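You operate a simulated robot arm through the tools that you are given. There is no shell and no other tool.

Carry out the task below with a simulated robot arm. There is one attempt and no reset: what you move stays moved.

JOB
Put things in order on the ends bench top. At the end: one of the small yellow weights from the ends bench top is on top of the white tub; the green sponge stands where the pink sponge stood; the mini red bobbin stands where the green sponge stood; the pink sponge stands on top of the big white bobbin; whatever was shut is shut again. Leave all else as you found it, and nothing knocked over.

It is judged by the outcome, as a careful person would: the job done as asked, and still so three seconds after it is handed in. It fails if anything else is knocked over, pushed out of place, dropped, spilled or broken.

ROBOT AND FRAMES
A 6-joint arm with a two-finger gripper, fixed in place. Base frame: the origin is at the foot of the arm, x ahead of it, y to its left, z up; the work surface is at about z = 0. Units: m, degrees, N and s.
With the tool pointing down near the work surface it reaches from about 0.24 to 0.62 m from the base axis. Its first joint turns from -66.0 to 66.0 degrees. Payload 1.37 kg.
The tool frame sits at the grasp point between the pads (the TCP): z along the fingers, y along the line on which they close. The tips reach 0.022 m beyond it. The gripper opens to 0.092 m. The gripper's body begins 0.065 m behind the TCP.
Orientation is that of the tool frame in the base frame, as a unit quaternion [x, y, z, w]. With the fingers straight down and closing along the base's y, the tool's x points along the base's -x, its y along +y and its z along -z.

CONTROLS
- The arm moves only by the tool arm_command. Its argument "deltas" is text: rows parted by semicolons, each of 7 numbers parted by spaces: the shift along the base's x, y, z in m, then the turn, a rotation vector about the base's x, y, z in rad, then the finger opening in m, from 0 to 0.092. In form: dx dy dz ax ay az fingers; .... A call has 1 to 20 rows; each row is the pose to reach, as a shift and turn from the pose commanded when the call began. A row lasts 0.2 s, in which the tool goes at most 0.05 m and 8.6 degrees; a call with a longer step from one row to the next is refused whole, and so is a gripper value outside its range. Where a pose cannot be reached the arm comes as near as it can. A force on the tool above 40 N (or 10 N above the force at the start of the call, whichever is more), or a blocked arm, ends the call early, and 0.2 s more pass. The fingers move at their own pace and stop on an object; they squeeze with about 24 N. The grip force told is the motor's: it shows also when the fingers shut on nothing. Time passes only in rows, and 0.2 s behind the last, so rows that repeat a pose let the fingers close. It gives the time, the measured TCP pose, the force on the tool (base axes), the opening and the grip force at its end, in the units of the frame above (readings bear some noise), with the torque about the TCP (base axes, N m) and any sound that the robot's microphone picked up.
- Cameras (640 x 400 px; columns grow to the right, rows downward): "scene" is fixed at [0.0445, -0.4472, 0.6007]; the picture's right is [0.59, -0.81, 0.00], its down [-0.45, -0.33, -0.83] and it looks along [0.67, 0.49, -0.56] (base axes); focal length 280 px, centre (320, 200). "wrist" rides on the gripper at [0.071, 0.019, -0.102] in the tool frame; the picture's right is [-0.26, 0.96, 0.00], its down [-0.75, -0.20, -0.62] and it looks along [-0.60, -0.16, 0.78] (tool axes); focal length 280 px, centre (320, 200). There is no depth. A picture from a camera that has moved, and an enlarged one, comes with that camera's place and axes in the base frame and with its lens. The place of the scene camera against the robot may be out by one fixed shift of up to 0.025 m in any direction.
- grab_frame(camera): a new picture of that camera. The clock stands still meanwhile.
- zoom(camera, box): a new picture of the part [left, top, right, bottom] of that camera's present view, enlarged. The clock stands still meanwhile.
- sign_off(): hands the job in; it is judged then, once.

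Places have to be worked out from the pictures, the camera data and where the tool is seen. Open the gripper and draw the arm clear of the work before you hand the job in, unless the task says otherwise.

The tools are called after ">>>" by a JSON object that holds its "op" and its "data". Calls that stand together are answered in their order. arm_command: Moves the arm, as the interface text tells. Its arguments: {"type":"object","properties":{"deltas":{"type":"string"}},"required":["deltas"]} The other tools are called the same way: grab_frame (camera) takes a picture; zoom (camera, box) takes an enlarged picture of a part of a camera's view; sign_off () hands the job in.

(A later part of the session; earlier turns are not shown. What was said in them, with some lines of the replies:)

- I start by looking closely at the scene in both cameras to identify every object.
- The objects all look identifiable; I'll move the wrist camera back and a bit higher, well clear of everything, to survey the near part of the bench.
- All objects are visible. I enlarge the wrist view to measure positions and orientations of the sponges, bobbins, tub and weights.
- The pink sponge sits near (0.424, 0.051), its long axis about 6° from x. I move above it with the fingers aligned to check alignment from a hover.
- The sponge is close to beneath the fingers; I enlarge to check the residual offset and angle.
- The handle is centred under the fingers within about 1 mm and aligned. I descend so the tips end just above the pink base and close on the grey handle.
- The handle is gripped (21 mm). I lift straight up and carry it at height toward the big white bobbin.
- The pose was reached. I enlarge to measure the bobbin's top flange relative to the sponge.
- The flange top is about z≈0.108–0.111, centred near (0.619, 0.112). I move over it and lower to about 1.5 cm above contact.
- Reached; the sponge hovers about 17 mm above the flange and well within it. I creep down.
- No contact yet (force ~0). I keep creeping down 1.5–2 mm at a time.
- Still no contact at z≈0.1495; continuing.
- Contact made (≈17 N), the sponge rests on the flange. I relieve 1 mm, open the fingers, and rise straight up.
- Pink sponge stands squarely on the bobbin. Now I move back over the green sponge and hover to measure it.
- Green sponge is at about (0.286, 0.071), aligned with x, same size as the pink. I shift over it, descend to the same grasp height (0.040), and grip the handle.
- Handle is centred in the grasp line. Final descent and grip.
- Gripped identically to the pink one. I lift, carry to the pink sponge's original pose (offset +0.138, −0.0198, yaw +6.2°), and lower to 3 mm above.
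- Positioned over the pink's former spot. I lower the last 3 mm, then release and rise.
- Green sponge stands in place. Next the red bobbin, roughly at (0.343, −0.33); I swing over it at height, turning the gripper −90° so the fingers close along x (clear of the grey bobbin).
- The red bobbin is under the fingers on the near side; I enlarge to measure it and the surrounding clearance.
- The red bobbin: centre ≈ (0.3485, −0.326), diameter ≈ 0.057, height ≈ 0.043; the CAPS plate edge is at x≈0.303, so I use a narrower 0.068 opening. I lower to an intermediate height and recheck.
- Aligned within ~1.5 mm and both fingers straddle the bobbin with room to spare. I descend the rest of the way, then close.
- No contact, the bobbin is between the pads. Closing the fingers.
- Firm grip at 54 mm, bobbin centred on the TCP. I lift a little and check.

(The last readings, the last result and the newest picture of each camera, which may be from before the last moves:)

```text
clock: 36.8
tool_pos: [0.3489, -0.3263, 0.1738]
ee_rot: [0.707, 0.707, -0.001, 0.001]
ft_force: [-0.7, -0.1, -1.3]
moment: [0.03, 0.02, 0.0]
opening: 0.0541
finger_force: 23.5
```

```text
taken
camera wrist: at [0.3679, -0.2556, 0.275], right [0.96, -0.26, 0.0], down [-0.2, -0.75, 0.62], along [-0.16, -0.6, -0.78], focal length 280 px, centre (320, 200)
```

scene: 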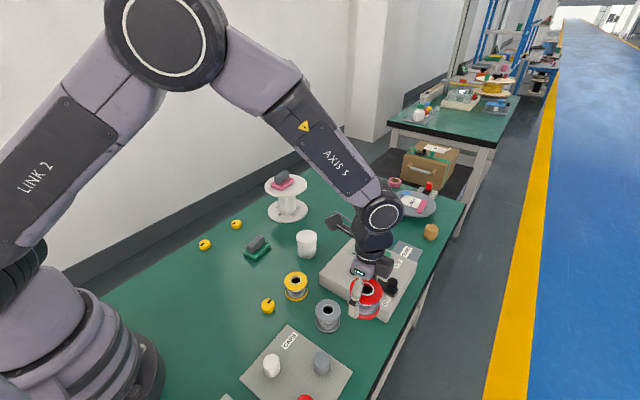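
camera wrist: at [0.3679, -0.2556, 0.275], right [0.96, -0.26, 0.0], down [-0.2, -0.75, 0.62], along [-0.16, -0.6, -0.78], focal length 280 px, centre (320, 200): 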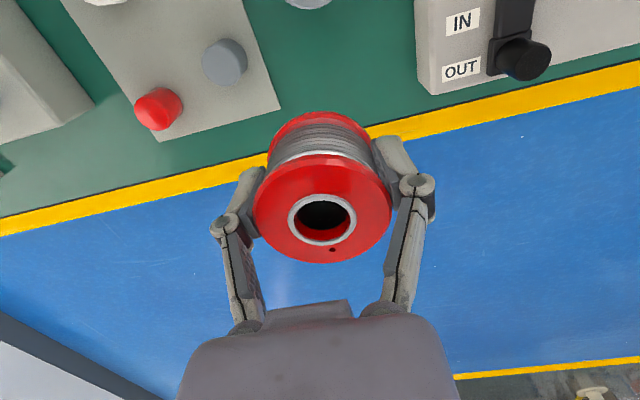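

The bobbin is lifted level. I carry it at height to the green sponge's former spot, unwinding the gripper rotation on the way.

>>> {"op": "arm_command", "data": {"deltas": "0 0.01 0.03 0 0 0 0.03; -0.005 0.04 0.05 0 0 0.13 0.03; -0.01 0.076 0.05 0 0 0.27 0.03; -0.016 0.112 0.05 0 0 0.41 0.03; -0.022 0.148 0.05 0 0 0.55 0.03; -0.028 0.184 0.05 0 0 0.69 0.03; -0.034 0.22 0.05 0 0 0.83 0.03; -0.04 0.256 0.05 0 0 0.97 0.03; -0.046 0.292 0.05 0 0 1.11 0.03; -0.052 0.328 0.05 0 0 1.25 0.03; -0.058 0.364 0.05 0 0 1.39 0.03; -0.0645 0.39 0.05 0 0 1.53 0.03; -0.0645 0.3977 0.03 0 0 1.571 0.03; -0.0645 0.3977 0 0 0 1.571 0.03; -0.0645 0.3977 -0.04 0 0 1.571 0.03; -0.0645 0.3977 -0.08 0 0 1.571 0.03; -0.0645 0.3977 -0.12 0 0 1.571 0.03; -0.0645 0.3977 -0.14 0 0 1.571 0.03; -0.0645 0.3977 -0.145 0 0 1.571 0.03; -0.0645 0.3977 -0.145 0 0 1.571 0.03"}}

>>> {"op": "grab_frame", "data": {"camera": "wrist"}}

>>> {"op": "grab_frame", "data": {"camera": "scene"}}

```text
clock: 41.0
tool_pos: [0.2852, 0.0707, 0.0319]
ee_rot: [0.0, 1.0, 0.0, 0.0]
ft_force: [0.3, 0.2, -0.7]
moment: [-0.01, 0.04, 0.01]
opening: 0.0538
finger_force: 24.1
```

```text
taken
camera wrist: at [0.2147, 0.0895, 0.1336], right [0.26, 0.96, 0.0], down [0.75, -0.2, 0.63], along [0.6, -0.16, -0.78], focal length 280 px, centre (320, 200)
```

wrist: 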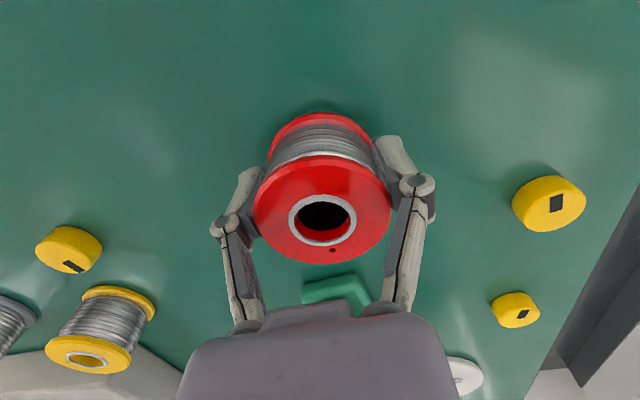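

```text
taken
```

scene: 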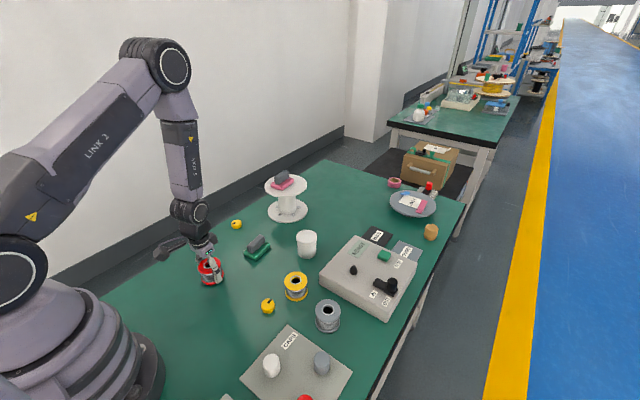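

Over the spot, about 5 mm above the bench. I lower gently until contact.

>>> {"op": "arm_command", "data": {"deltas": "0 0 -0.002 0 0 0 0.03; 0 0 -0.004 0 0 0 0.03; 0 0 -0.004 0 0 0 0.03"}}

>>> {"op": "arm_command", "data": {"deltas": "0 0 -0.001 0 0 0 0.03; 0 0 -0.001 0 0 0 0.03"}}

```text
clock: 41.8
tool_pos: [0.2846, 0.071, 0.0275]
ee_rot: [0.0, 1.0, -0.001, 0.0]
ft_force: [0.5, 1.2, -1.0]
moment: [0.01, -0.03, 0.01]
opening: 0.054
finger_force: 24.2
```

```text
clock: 42.4
tool_pos: [0.2841, 0.0704, 0.0269]
ee_rot: [-0.001, 1.0, 0.0, 0.0]
ft_force: [0.5, -4.1, 10.6]
moment: [-0.07, 0.02, 0.01]
opening: 0.0544
finger_force: 23.6
```

Contact with the bench (≈10 N). Release, and rise straight up.

>>> {"op": "arm_command", "data": {"deltas": "0 0 0.0005 0 0 0 0.054; 0 0 0.0005 0 0 0 0.06; 0 0 0.0005 0 0 0 0.07; 0 0 0.0005 0 0 0 0.075; 0 0 0.0005 0 0 0 0.075; 0 0 0.02 0 0 0 0.075; 0 0 0.06 0 0 0 0.075; 0 0 0.1 0 0 0 0.075; 0 0 0.14 0 0 0 0.075; 0 0 0.17 0 0 0 0.075; 0 0 0.17 0 0 0 0.075"}}

>>> {"op": "grab_frame", "data": {"camera": "wrist"}}

>>> {"op": "zoom", "data": {"camera": "scene", "box": [170, 180, 350, 340]}}

```text
clock: 44.8
tool_pos: [0.2833, 0.071, 0.192]
ee_rot: [0.0, 1.0, 0.0, 0.0]
ft_force: [-1.1, 0.8, 0.6]
moment: [-0.01, -0.01, 0.0]
opening: 0.0749
finger_force: 0.1
```

```text
taken
camera wrist: at [0.2129, 0.0896, 0.2953], right [0.26, 0.96, 0.0], down [0.75, -0.2, 0.62], along [0.6, -0.16, -0.78], focal length 280 px, centre (320, 200)
```

wrist: 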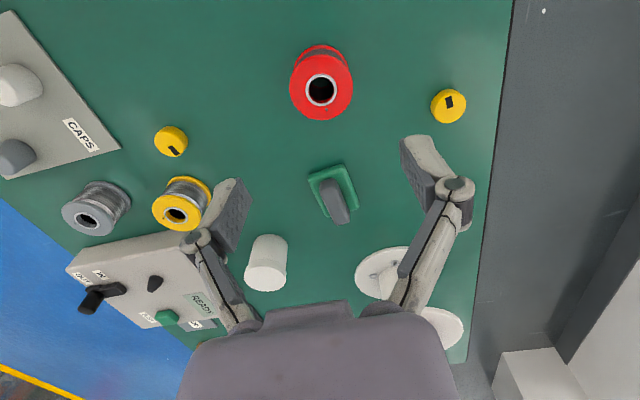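

```text
2.50 times, centred on (260, 260) of scene
camera zoom: at [0.0445, -0.4472, 0.6007], right [0.59, -0.81, 0.0], down [-0.45, -0.33, -0.83], along [0.67, 0.49, -0.56], focal length 701 px, centre (470, 50)
```

zoom: 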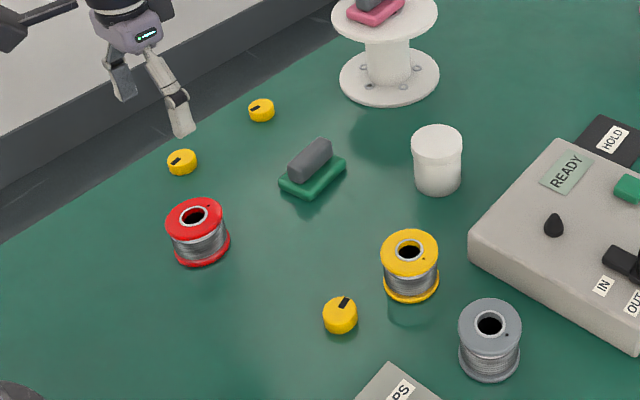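

Red bobbin stands at the green sponge's former spot. Next I hover over the isolated yellow weight near (0.346, 0.189).

>>> {"op": "arm_command", "data": {"deltas": "0.02 0.04 0 0 0 0 0.06; 0.04 0.08 0 0 0 0 0.06; 0.06 0.1175 -0.02 0 0 0 0.06; 0.06 0.1175 -0.05 0 0 0 0.06; 0.06 0.1175 -0.05 0 0 0 0.06; 0.06 0.1175 -0.05 0 0 0 0.06"}}

>>> {"op": "grab_frame", "data": {"camera": "wrist"}}

>>> {"op": "zoom", "data": {"camera": "wrist", "box": [260, 40, 380, 160]}}

```text
clock: 46.2
tool_pos: [0.3447, 0.1879, 0.1442]
ee_rot: [0.0, 1.0, 0.0, 0.0]
ft_force: [-0.6, 0.0, 0.0]
moment: [-0.02, 0.02, -0.02]
opening: 0.0601
finger_force: 0.1
```

```text
taken
camera wrist: at [0.274, 0.2073, 0.2462], right [0.26, 0.96, 0.0], down [0.75, -0.2, 0.62], along [0.6, -0.16, -0.78], focal length 280 px, centre (320, 200)
```

wrist: 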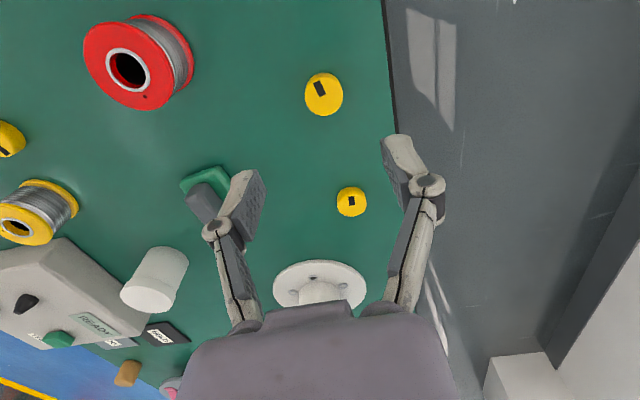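

```text
3.33 times, centred on (320, 100) of wrist
camera zoom: at [0.274, 0.2073, 0.2462], right [0.26, 0.96, 0.0], down [0.75, -0.2, 0.62], along [0.6, -0.16, -0.78], focal length 935 px, centre (320, 533)
```

zoom: 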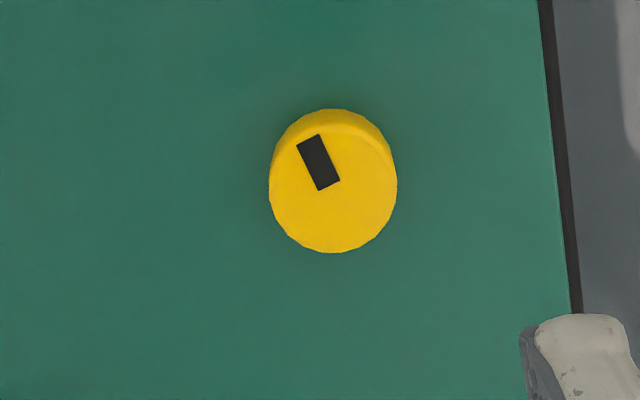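

Weight: centre ≈ (0.3487, 0.1913), diameter ≈ 0.031, ~0.017 high. I descend so the tips are ~3 mm above the bench and close.

>>> {"op": "arm_command", "data": {"deltas": "0.0027 0.0025 -0.03 0 0 0 0.055; 0.0027 0.0025 -0.07 0 0 0 0.055; 0.0027 0.0025 -0.1 0 0 0 0.055; 0.0027 0.0025 -0.113 0 0 0 0.055; 0.0027 0.0025 -0.1185 0 0 0 0.055; 0.0027 0.0025 -0.1185 0 0 0 0.055"}}

>>> {"op": "grab_frame", "data": {"camera": "wrist"}}

```text
clock: 47.6
tool_pos: [0.3496, 0.1906, 0.0287]
ee_rot: [-0.001, 1.0, 0.0, 0.0]
ft_force: [0.3, 0.3, -0.1]
moment: [0.01, -0.02, 0.02]
opening: 0.0547
finger_force: 0.1
```

```text
taken
camera wrist: at [0.2778, 0.2084, 0.1291], right [0.26, 0.96, 0.0], down [0.75, -0.21, 0.63], along [0.6, -0.16, -0.78], focal length 280 px, centre (320, 200)
```

wrist: 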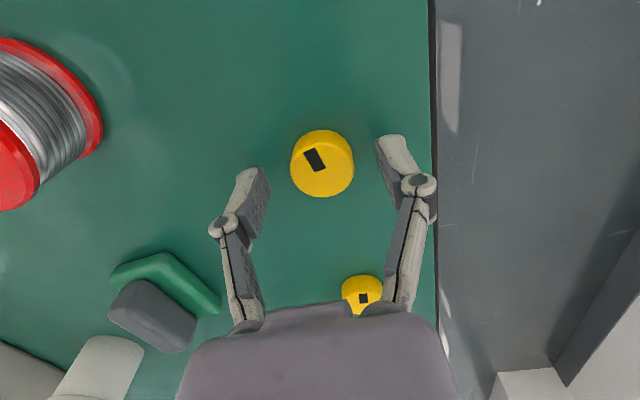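

TCP is at z≈0.0285, so 3.5 mm more, then close on the weight.

>>> {"op": "arm_command", "data": {"deltas": "-0.001 0.001 -0.002 0 0 0 0.055; -0.001 0.001 -0.0035 0 0 0 0.055; -0.001 0.001 -0.0035 0 0 0 0.04; -0.001 0.001 -0.0035 0 0 0 0.02; -0.001 0.001 -0.0035 0 0 0 0.01; -0.001 0.001 -0.0035 0 0 0 0.01; -0.001 0.001 -0.0035 0 0 0 0.01"}}

>>> {"op": "grab_frame", "data": {"camera": "wrist"}}

```text
clock: 49.2
tool_pos: [0.3469, 0.1904, 0.0256]
ee_rot: [0.0, 1.0, 0.0, -0.001]
ft_force: [-0.9, -1.3, 5.2]
moment: [-0.05, 0.0, 0.01]
opening: 0.031
finger_force: 24.0
```

```text
taken
camera wrist: at [0.2764, 0.2097, 0.1265], right [0.26, 0.96, 0.0], down [0.75, -0.2, 0.62], along [0.6, -0.16, -0.78], focal length 280 px, centre (320, 200)
```

wrist: 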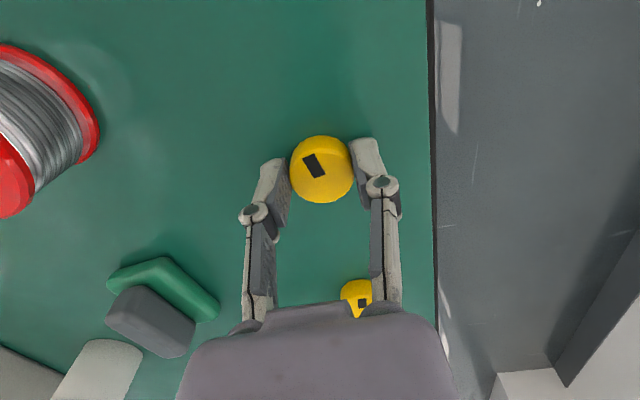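

Weight gripped (31 mm). I lift and carry it at height over to a hover above the white tub.

>>> {"op": "arm_command", "data": {"deltas": "0 0 0.01 0 0 0 0.01; 0 0 0.05 0 0 0 0.01; 0 0 0.09 0 0 0 0.01; 0 0 0.13 0 0 0 0.01; 0 0 0.175 0 0 0 0.01; 0.02 -0.033 0.175 0 0 0 0.01; 0.04 -0.066 0.175 0 0 0 0.01; 0.06 -0.098 0.175 0 0 0 0.01; 0.08 -0.131 0.175 0 0 0 0.01; 0.1 -0.164 0.175 0 0 0 0.01; 0.12 -0.197 0.175 0 0 0 0.01; 0.14 -0.23 0.175 0 0 0 0.01; 0.16 -0.262 0.175 0 0 0 0.01; 0.16 -0.262 0.175 0 0 0 0.01; 0.16 -0.262 0.175 0 0 0 0.01"}}

>>> {"op": "grab_frame", "data": {"camera": "wrist"}}

>>> {"op": "zoom", "data": {"camera": "wrist", "box": [240, 10, 400, 210]}}

>>> {"op": "zoom", "data": {"camera": "scene", "box": [230, 150, 370, 290]}}

```text
clock: 52.4
tool_pos: [0.5059, -0.0673, 0.198]
ee_rot: [0.0, 1.0, 0.001, 0.001]
ft_force: [-0.2, -0.3, -0.2]
moment: [0.0, -0.02, 0.0]
opening: 0.0313
finger_force: 24.3
```

```text
taken
camera wrist: at [0.4348, -0.0485, 0.3003], right [0.26, 0.96, 0.0], down [0.75, -0.2, 0.62], along [0.6, -0.16, -0.78], focal length 280 px, centre (320, 200)
```

wrist: 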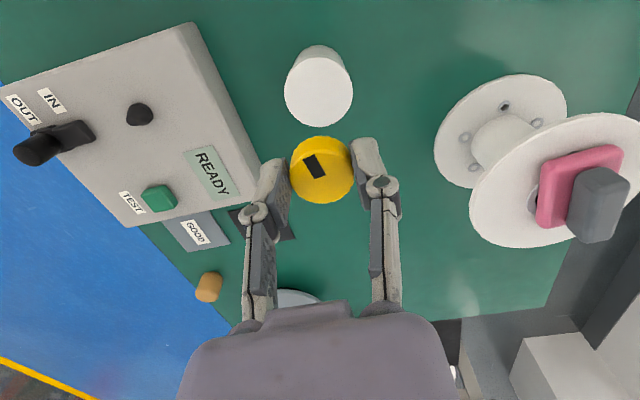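

```text
2.00 times, centred on (320, 110) of wrist
camera zoom: at [0.4348, -0.0485, 0.3003], right [0.26, 0.96, 0.0], down [0.75, -0.2, 0.62], along [0.6, -0.16, -0.78], focal length 561 px, centre (320, 380)
```

zoom: 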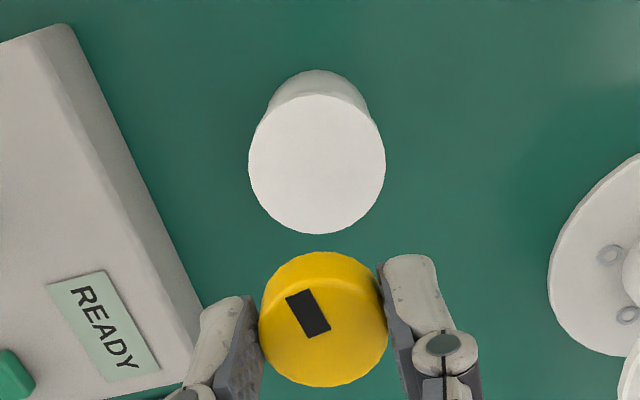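

```text
2.86 times, centred on (300, 220) of scene
camera zoom: at [0.0445, -0.4472, 0.6007], right [0.59, -0.81, 0.0], down [-0.45, -0.33, -0.83], along [0.67, 0.49, -0.56], focal length 802 px, centre (377, 143)
```

zoom: 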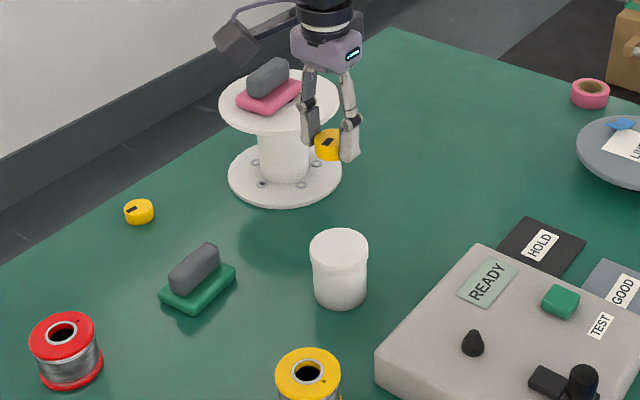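

The lid is ≈0.058 wide, centred near (0.5104, −0.0717), top ≈ z 0.058. I align and lower to about 1.5 cm above it.

>>> {"op": "arm_command", "data": {"deltas": "0.0027 -0.002 -0.03 0 0 0 0.01; 0.0027 -0.002 -0.07 0 0 0 0.01; 0.0027 -0.002 -0.09 0 0 0 0.01; 0.0027 -0.002 -0.1 0 0 0 0.01; 0.0027 -0.002 -0.1 0 0 0 0.01"}}

>>> {"op": "grab_frame", "data": {"camera": "wrist"}}

>>> {"op": "zoom", "data": {"camera": "scene", "box": [260, 190, 360, 290]}}

```text
clock: 53.6
tool_pos: [0.5104, -0.0703, 0.0986]
ee_rot: [0.0, 1.0, 0.001, 0.0]
ft_force: [0.4, 0.1, -1.5]
moment: [-0.01, -0.01, 0.01]
opening: 0.0313
finger_force: 23.8
```

```text
taken
camera wrist: at [0.4388, -0.0519, 0.2003], right [0.26, 0.96, 0.0], down [0.75, -0.2, 0.62], along [0.6, -0.16, -0.78], focal length 280 px, centre (320, 200)
```

wrist: 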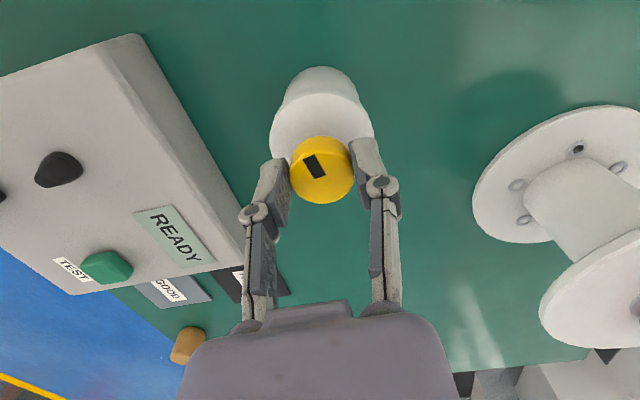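

```text
4.00 times, centred on (310, 240) of scene
camera zoom: at [0.0445, -0.4472, 0.6007], right [0.59, -0.81, 0.0], down [-0.45, -0.33, -0.83], along [0.67, 0.49, -0.56], focal length 1122 px, centre (360, 40)
```

zoom: 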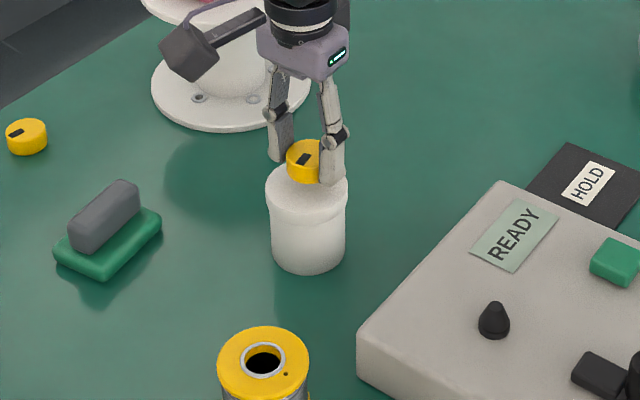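

Laterally aligned and ~15 mm above the lid. I creep down.

>>> {"op": "arm_command", "data": {"deltas": "0 0 -0.005 0 0 0 0.01; 0 0 -0.009 0 0 0 0.01; 0 0 -0.011 0 0 0 0.01; 0 0 -0.011 0 0 0 0.01"}}

>>> {"op": "arm_command", "data": {"deltas": "0 0 -0.001 0 0 0 0.01; 0 0 -0.002 0 0 0 0.01; 0 0 -0.002 0 0 0 0.01"}}

>>> {"op": "arm_command", "data": {"deltas": "0 0 -0.001 0 0 0 0.01; 0 0 -0.0015 0 0 0 0.01; 0 0 -0.0015 0 0 0 0.01"}}

>>> {"op": "zoom", "data": {"camera": "scene", "box": [270, 200, 350, 280]}}

```text
clock: 54.6
tool_pos: [0.5092, -0.073, 0.0877]
ee_rot: [0.0, 1.0, 0.001, -0.001]
ft_force: [-0.3, -0.6, -1.2]
moment: [-0.01, 0.04, 0.0]
opening: 0.0309
finger_force: 24.1
```

```text
clock: 55.4
tool_pos: [0.5103, -0.0714, 0.0878]
ee_rot: [0.0, 1.0, 0.0, 0.001]
ft_force: [-1.4, 2.1, 5.7]
moment: [0.07, 0.09, -0.03]
opening: 0.031
finger_force: 24.4
```

```text
clock: 56.2
tool_pos: [0.5099, -0.072, 0.0863]
ee_rot: [0.0, 1.0, 0.001, 0.001]
ft_force: [-2.1, 1.3, 15.3]
moment: [0.06, 0.05, 0.06]
opening: 0.0309
finger_force: 24.3
```

```text
5.00 times, centred on (310, 240) of scene
camera zoom: at [0.0444, -0.4472, 0.6007], right [0.59, -0.81, 0.0], down [-0.45, -0.33, -0.83], along [0.67, 0.49, -0.56], focal length 1403 px, centre (370, 0)
```

zoom: 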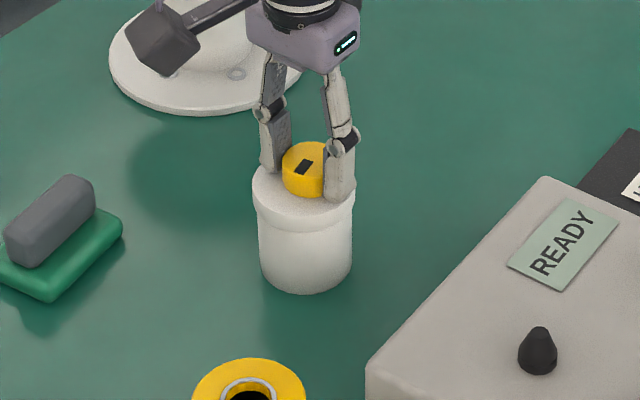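

Contact (≈15 N): the weight rests on the lid. I relieve slightly, open gently, and rise.

>>> {"op": "arm_command", "data": {"deltas": "0 0 0.001 0 0 0 0.02; 0 0 0.001 0 0 0 0.036; 0 0 0.001 0 0 0 0.044; 0 0 0.001 0 0 0 0.05; 0 0 0.001 0 0 0 0.05; 0 0 0.01 0 0 0 0.05; 0 0 0.04 0 0 0 0.05; 0 0 0.08 0 0 0 0.05; 0 0 0.12 0 0 0 0.05; 0 0 0.16 0 0 0 0.05; 0 0 0.16 0 0 0 0.05"}}

>>> {"op": "grab_frame", "data": {"camera": "wrist"}}

>>> {"op": "zoom", "data": {"camera": "scene", "box": [270, 200, 350, 280]}}

```text
clock: 58.6
tool_pos: [0.5092, -0.0712, 0.2463]
ee_rot: [0.0, 1.0, 0.0, 0.0]
ft_force: [-0.4, 0.0, -0.7]
moment: [-0.01, -0.04, 0.0]
opening: 0.0499
finger_force: 0.0
```

```text
taken
camera wrist: at [0.4389, -0.0523, 0.3471], right [0.26, 0.96, 0.0], down [0.75, -0.2, 0.62], along [0.6, -0.16, -0.78], focal length 280 px, centre (320, 200)
```

wrist: 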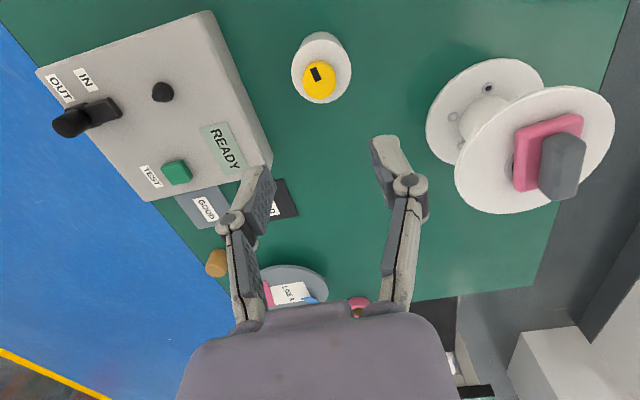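

```text
5.00 times, centred on (310, 240) of scene
camera zoom: at [0.0445, -0.4472, 0.6007], right [0.59, -0.81, 0.0], down [-0.45, -0.33, -0.83], along [0.67, 0.49, -0.56], focal length 1403 px, centre (370, 0)
```

zoom: 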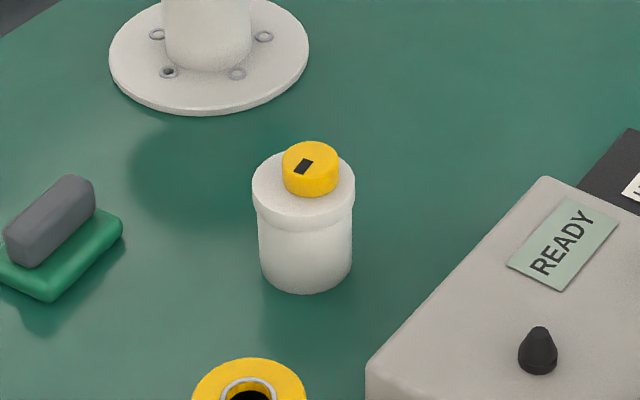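

The weight sits on the tub. I withdraw the arm up and back toward its start pose, opened, and check the whole scene.

>>> {"op": "arm_command", "data": {"deltas": "0 0 0.04 0 0 0 0.06; -0.02 0.03 0.08 0 0 0 0.08; -0.04 0.06 0.1 0 0 0 0.092; -0.06 0.09 0.12 0 0 0 0.092; -0.1 0.11 0.14 0 0 0 0.092; -0.14 0.12 0.15 0 0 0 0.092; -0.18 0.122 0.16 0 0 0 0.092; -0.198 0.122 0.163 0 0 0 0.092; -0.198 0.122 0.163 0 0 0 0.092"}}

>>> {"op": "grab_frame", "data": {"camera": "wrist"}}

>>> {"op": "grab_frame", "data": {"camera": "scene"}}

>>> {"op": "zoom", "data": {"camera": "scene", "box": [180, 160, 400, 400]}}

```text
refused: row 2 steps farther than a row can; nothing moved
```

```text
taken
camera wrist: at [0.4389, -0.0523, 0.3471], right [0.26, 0.96, 0.0], down [0.75, -0.2, 0.62], along [0.6, -0.16, -0.78], focal length 280 px, centre (320, 200)
```

wrist: 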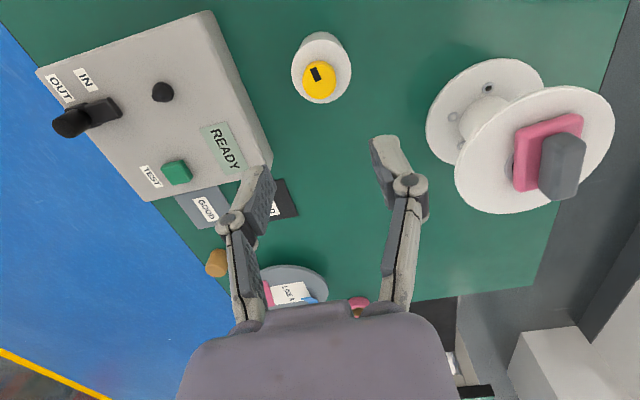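

```text
taken
```

scene: 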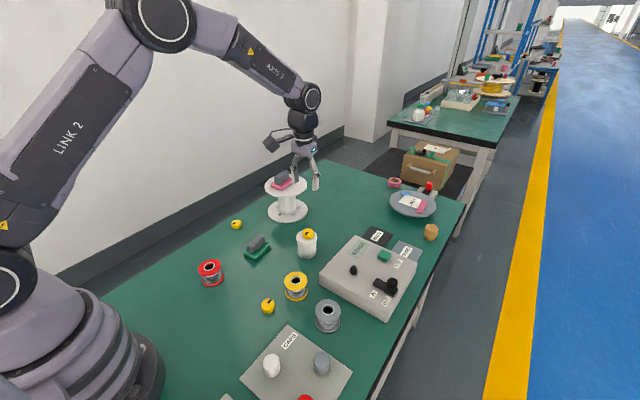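

```text
1.67 times, centred on (290, 280) of scene
camera zoom: at [0.0445, -0.4472, 0.6007], right [0.59, -0.81, 0.0], down [-0.45, -0.33, -0.83], along [0.67, 0.49, -0.56], focal length 468 px, centre (370, 67)
```

zoom: 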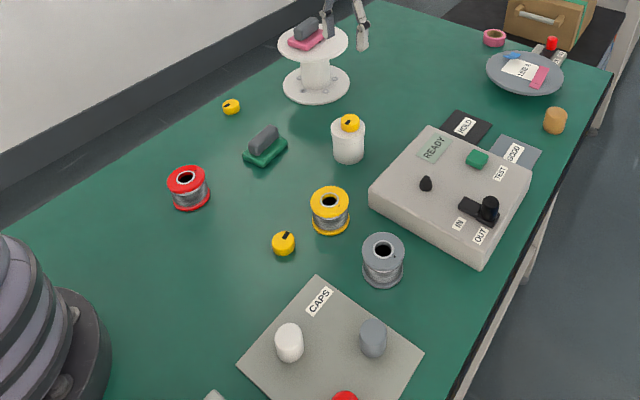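

The move was refused for one step being too long; I repeat with smaller steps, rising first and then backing to a clear pose.

>>> {"op": "arm_command", "data": {"deltas": "0 0 0.03 0 0 0 0.06; -0.015 0.015 0.06 0 0 0 0.08; -0.03 0.035 0.08 0 0 0 0.092; -0.05 0.06 0.1 0 0 0 0.092; -0.07 0.085 0.12 0 0 0 0.092; -0.1 0.105 0.135 0 0 0 0.092; -0.135 0.115 0.145 0 0 0 0.092; -0.17 0.12 0.155 0 0 0 0.092; -0.198 0.122 0.163 0 0 0 0.092; -0.198 0.122 0.163 0 0 0 0.092; -0.198 0.122 0.163 0 0 0 0.092"}}

>>> {"op": "grab_frame", "data": {"camera": "wrist"}}

>>> {"op": "grab_frame", "data": {"camera": "scene"}}

```text
clock: 61.0
tool_pos: [0.3126, 0.0493, 0.409]
ee_rot: [0.0, 1.0, 0.001, 0.0]
ft_force: [-0.2, 0.4, -0.2]
moment: [-0.02, -0.03, -0.01]
opening: 0.092
finger_force: 0.0
```

```text
taken
camera wrist: at [0.2414, 0.0698, 0.509], right [0.26, 0.96, 0.0], down [0.75, -0.2, 0.62], along [0.6, -0.16, -0.78], focal length 280 px, centre (320, 200)
```

wrist: 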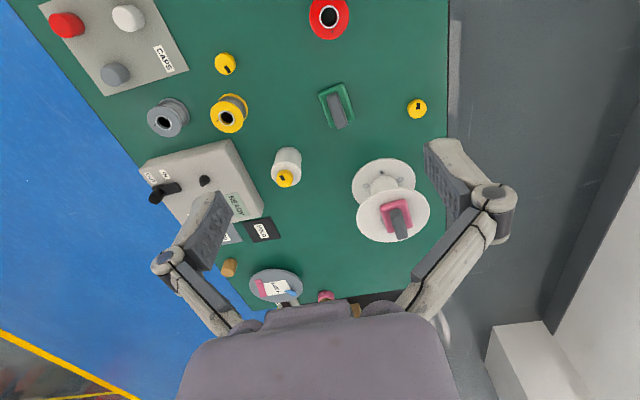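

```text
taken
```

scene: 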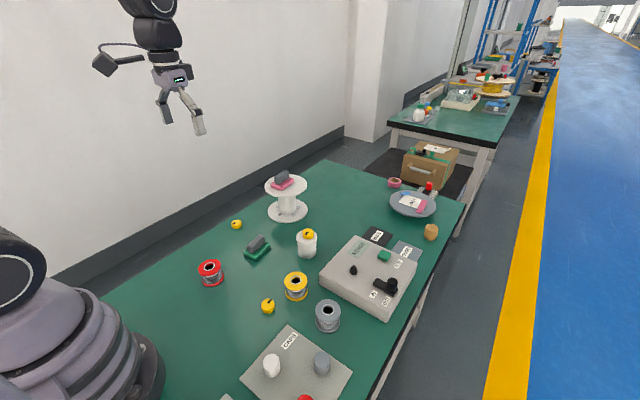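

Every item is in place: the pink sponge is on the white bobbin, the green sponge is on the pink's old spot, the red bobbin is on the green's old spot, and a weight is on the tub. Nothing else has moved, nothing was opened, and the arm is clear with the gripper open, so I hand it in.

>>> {"op": "sign_off", "data": {}}

```text
The job is handed in.
```

The bench top is in the order you asked for, and I've handed the job in. The last pictures showed:

- **Yellow weight:** one of the three small weights is on the lid of the white tub, roughly centred. The other two were not touched.
- **Green sponge:** it stands where the pink sponge stood, turned to the same angle.
- **Red bobbin:** it stands upright where the green sponge stood.
- **Pink sponge:** it stands on top of the big white bobbin, well within the flange.

I opened nothing, so nothing needed shutting again. Nothing else looked moved or knocked over. The arm is clear of the bench with the gripper open.
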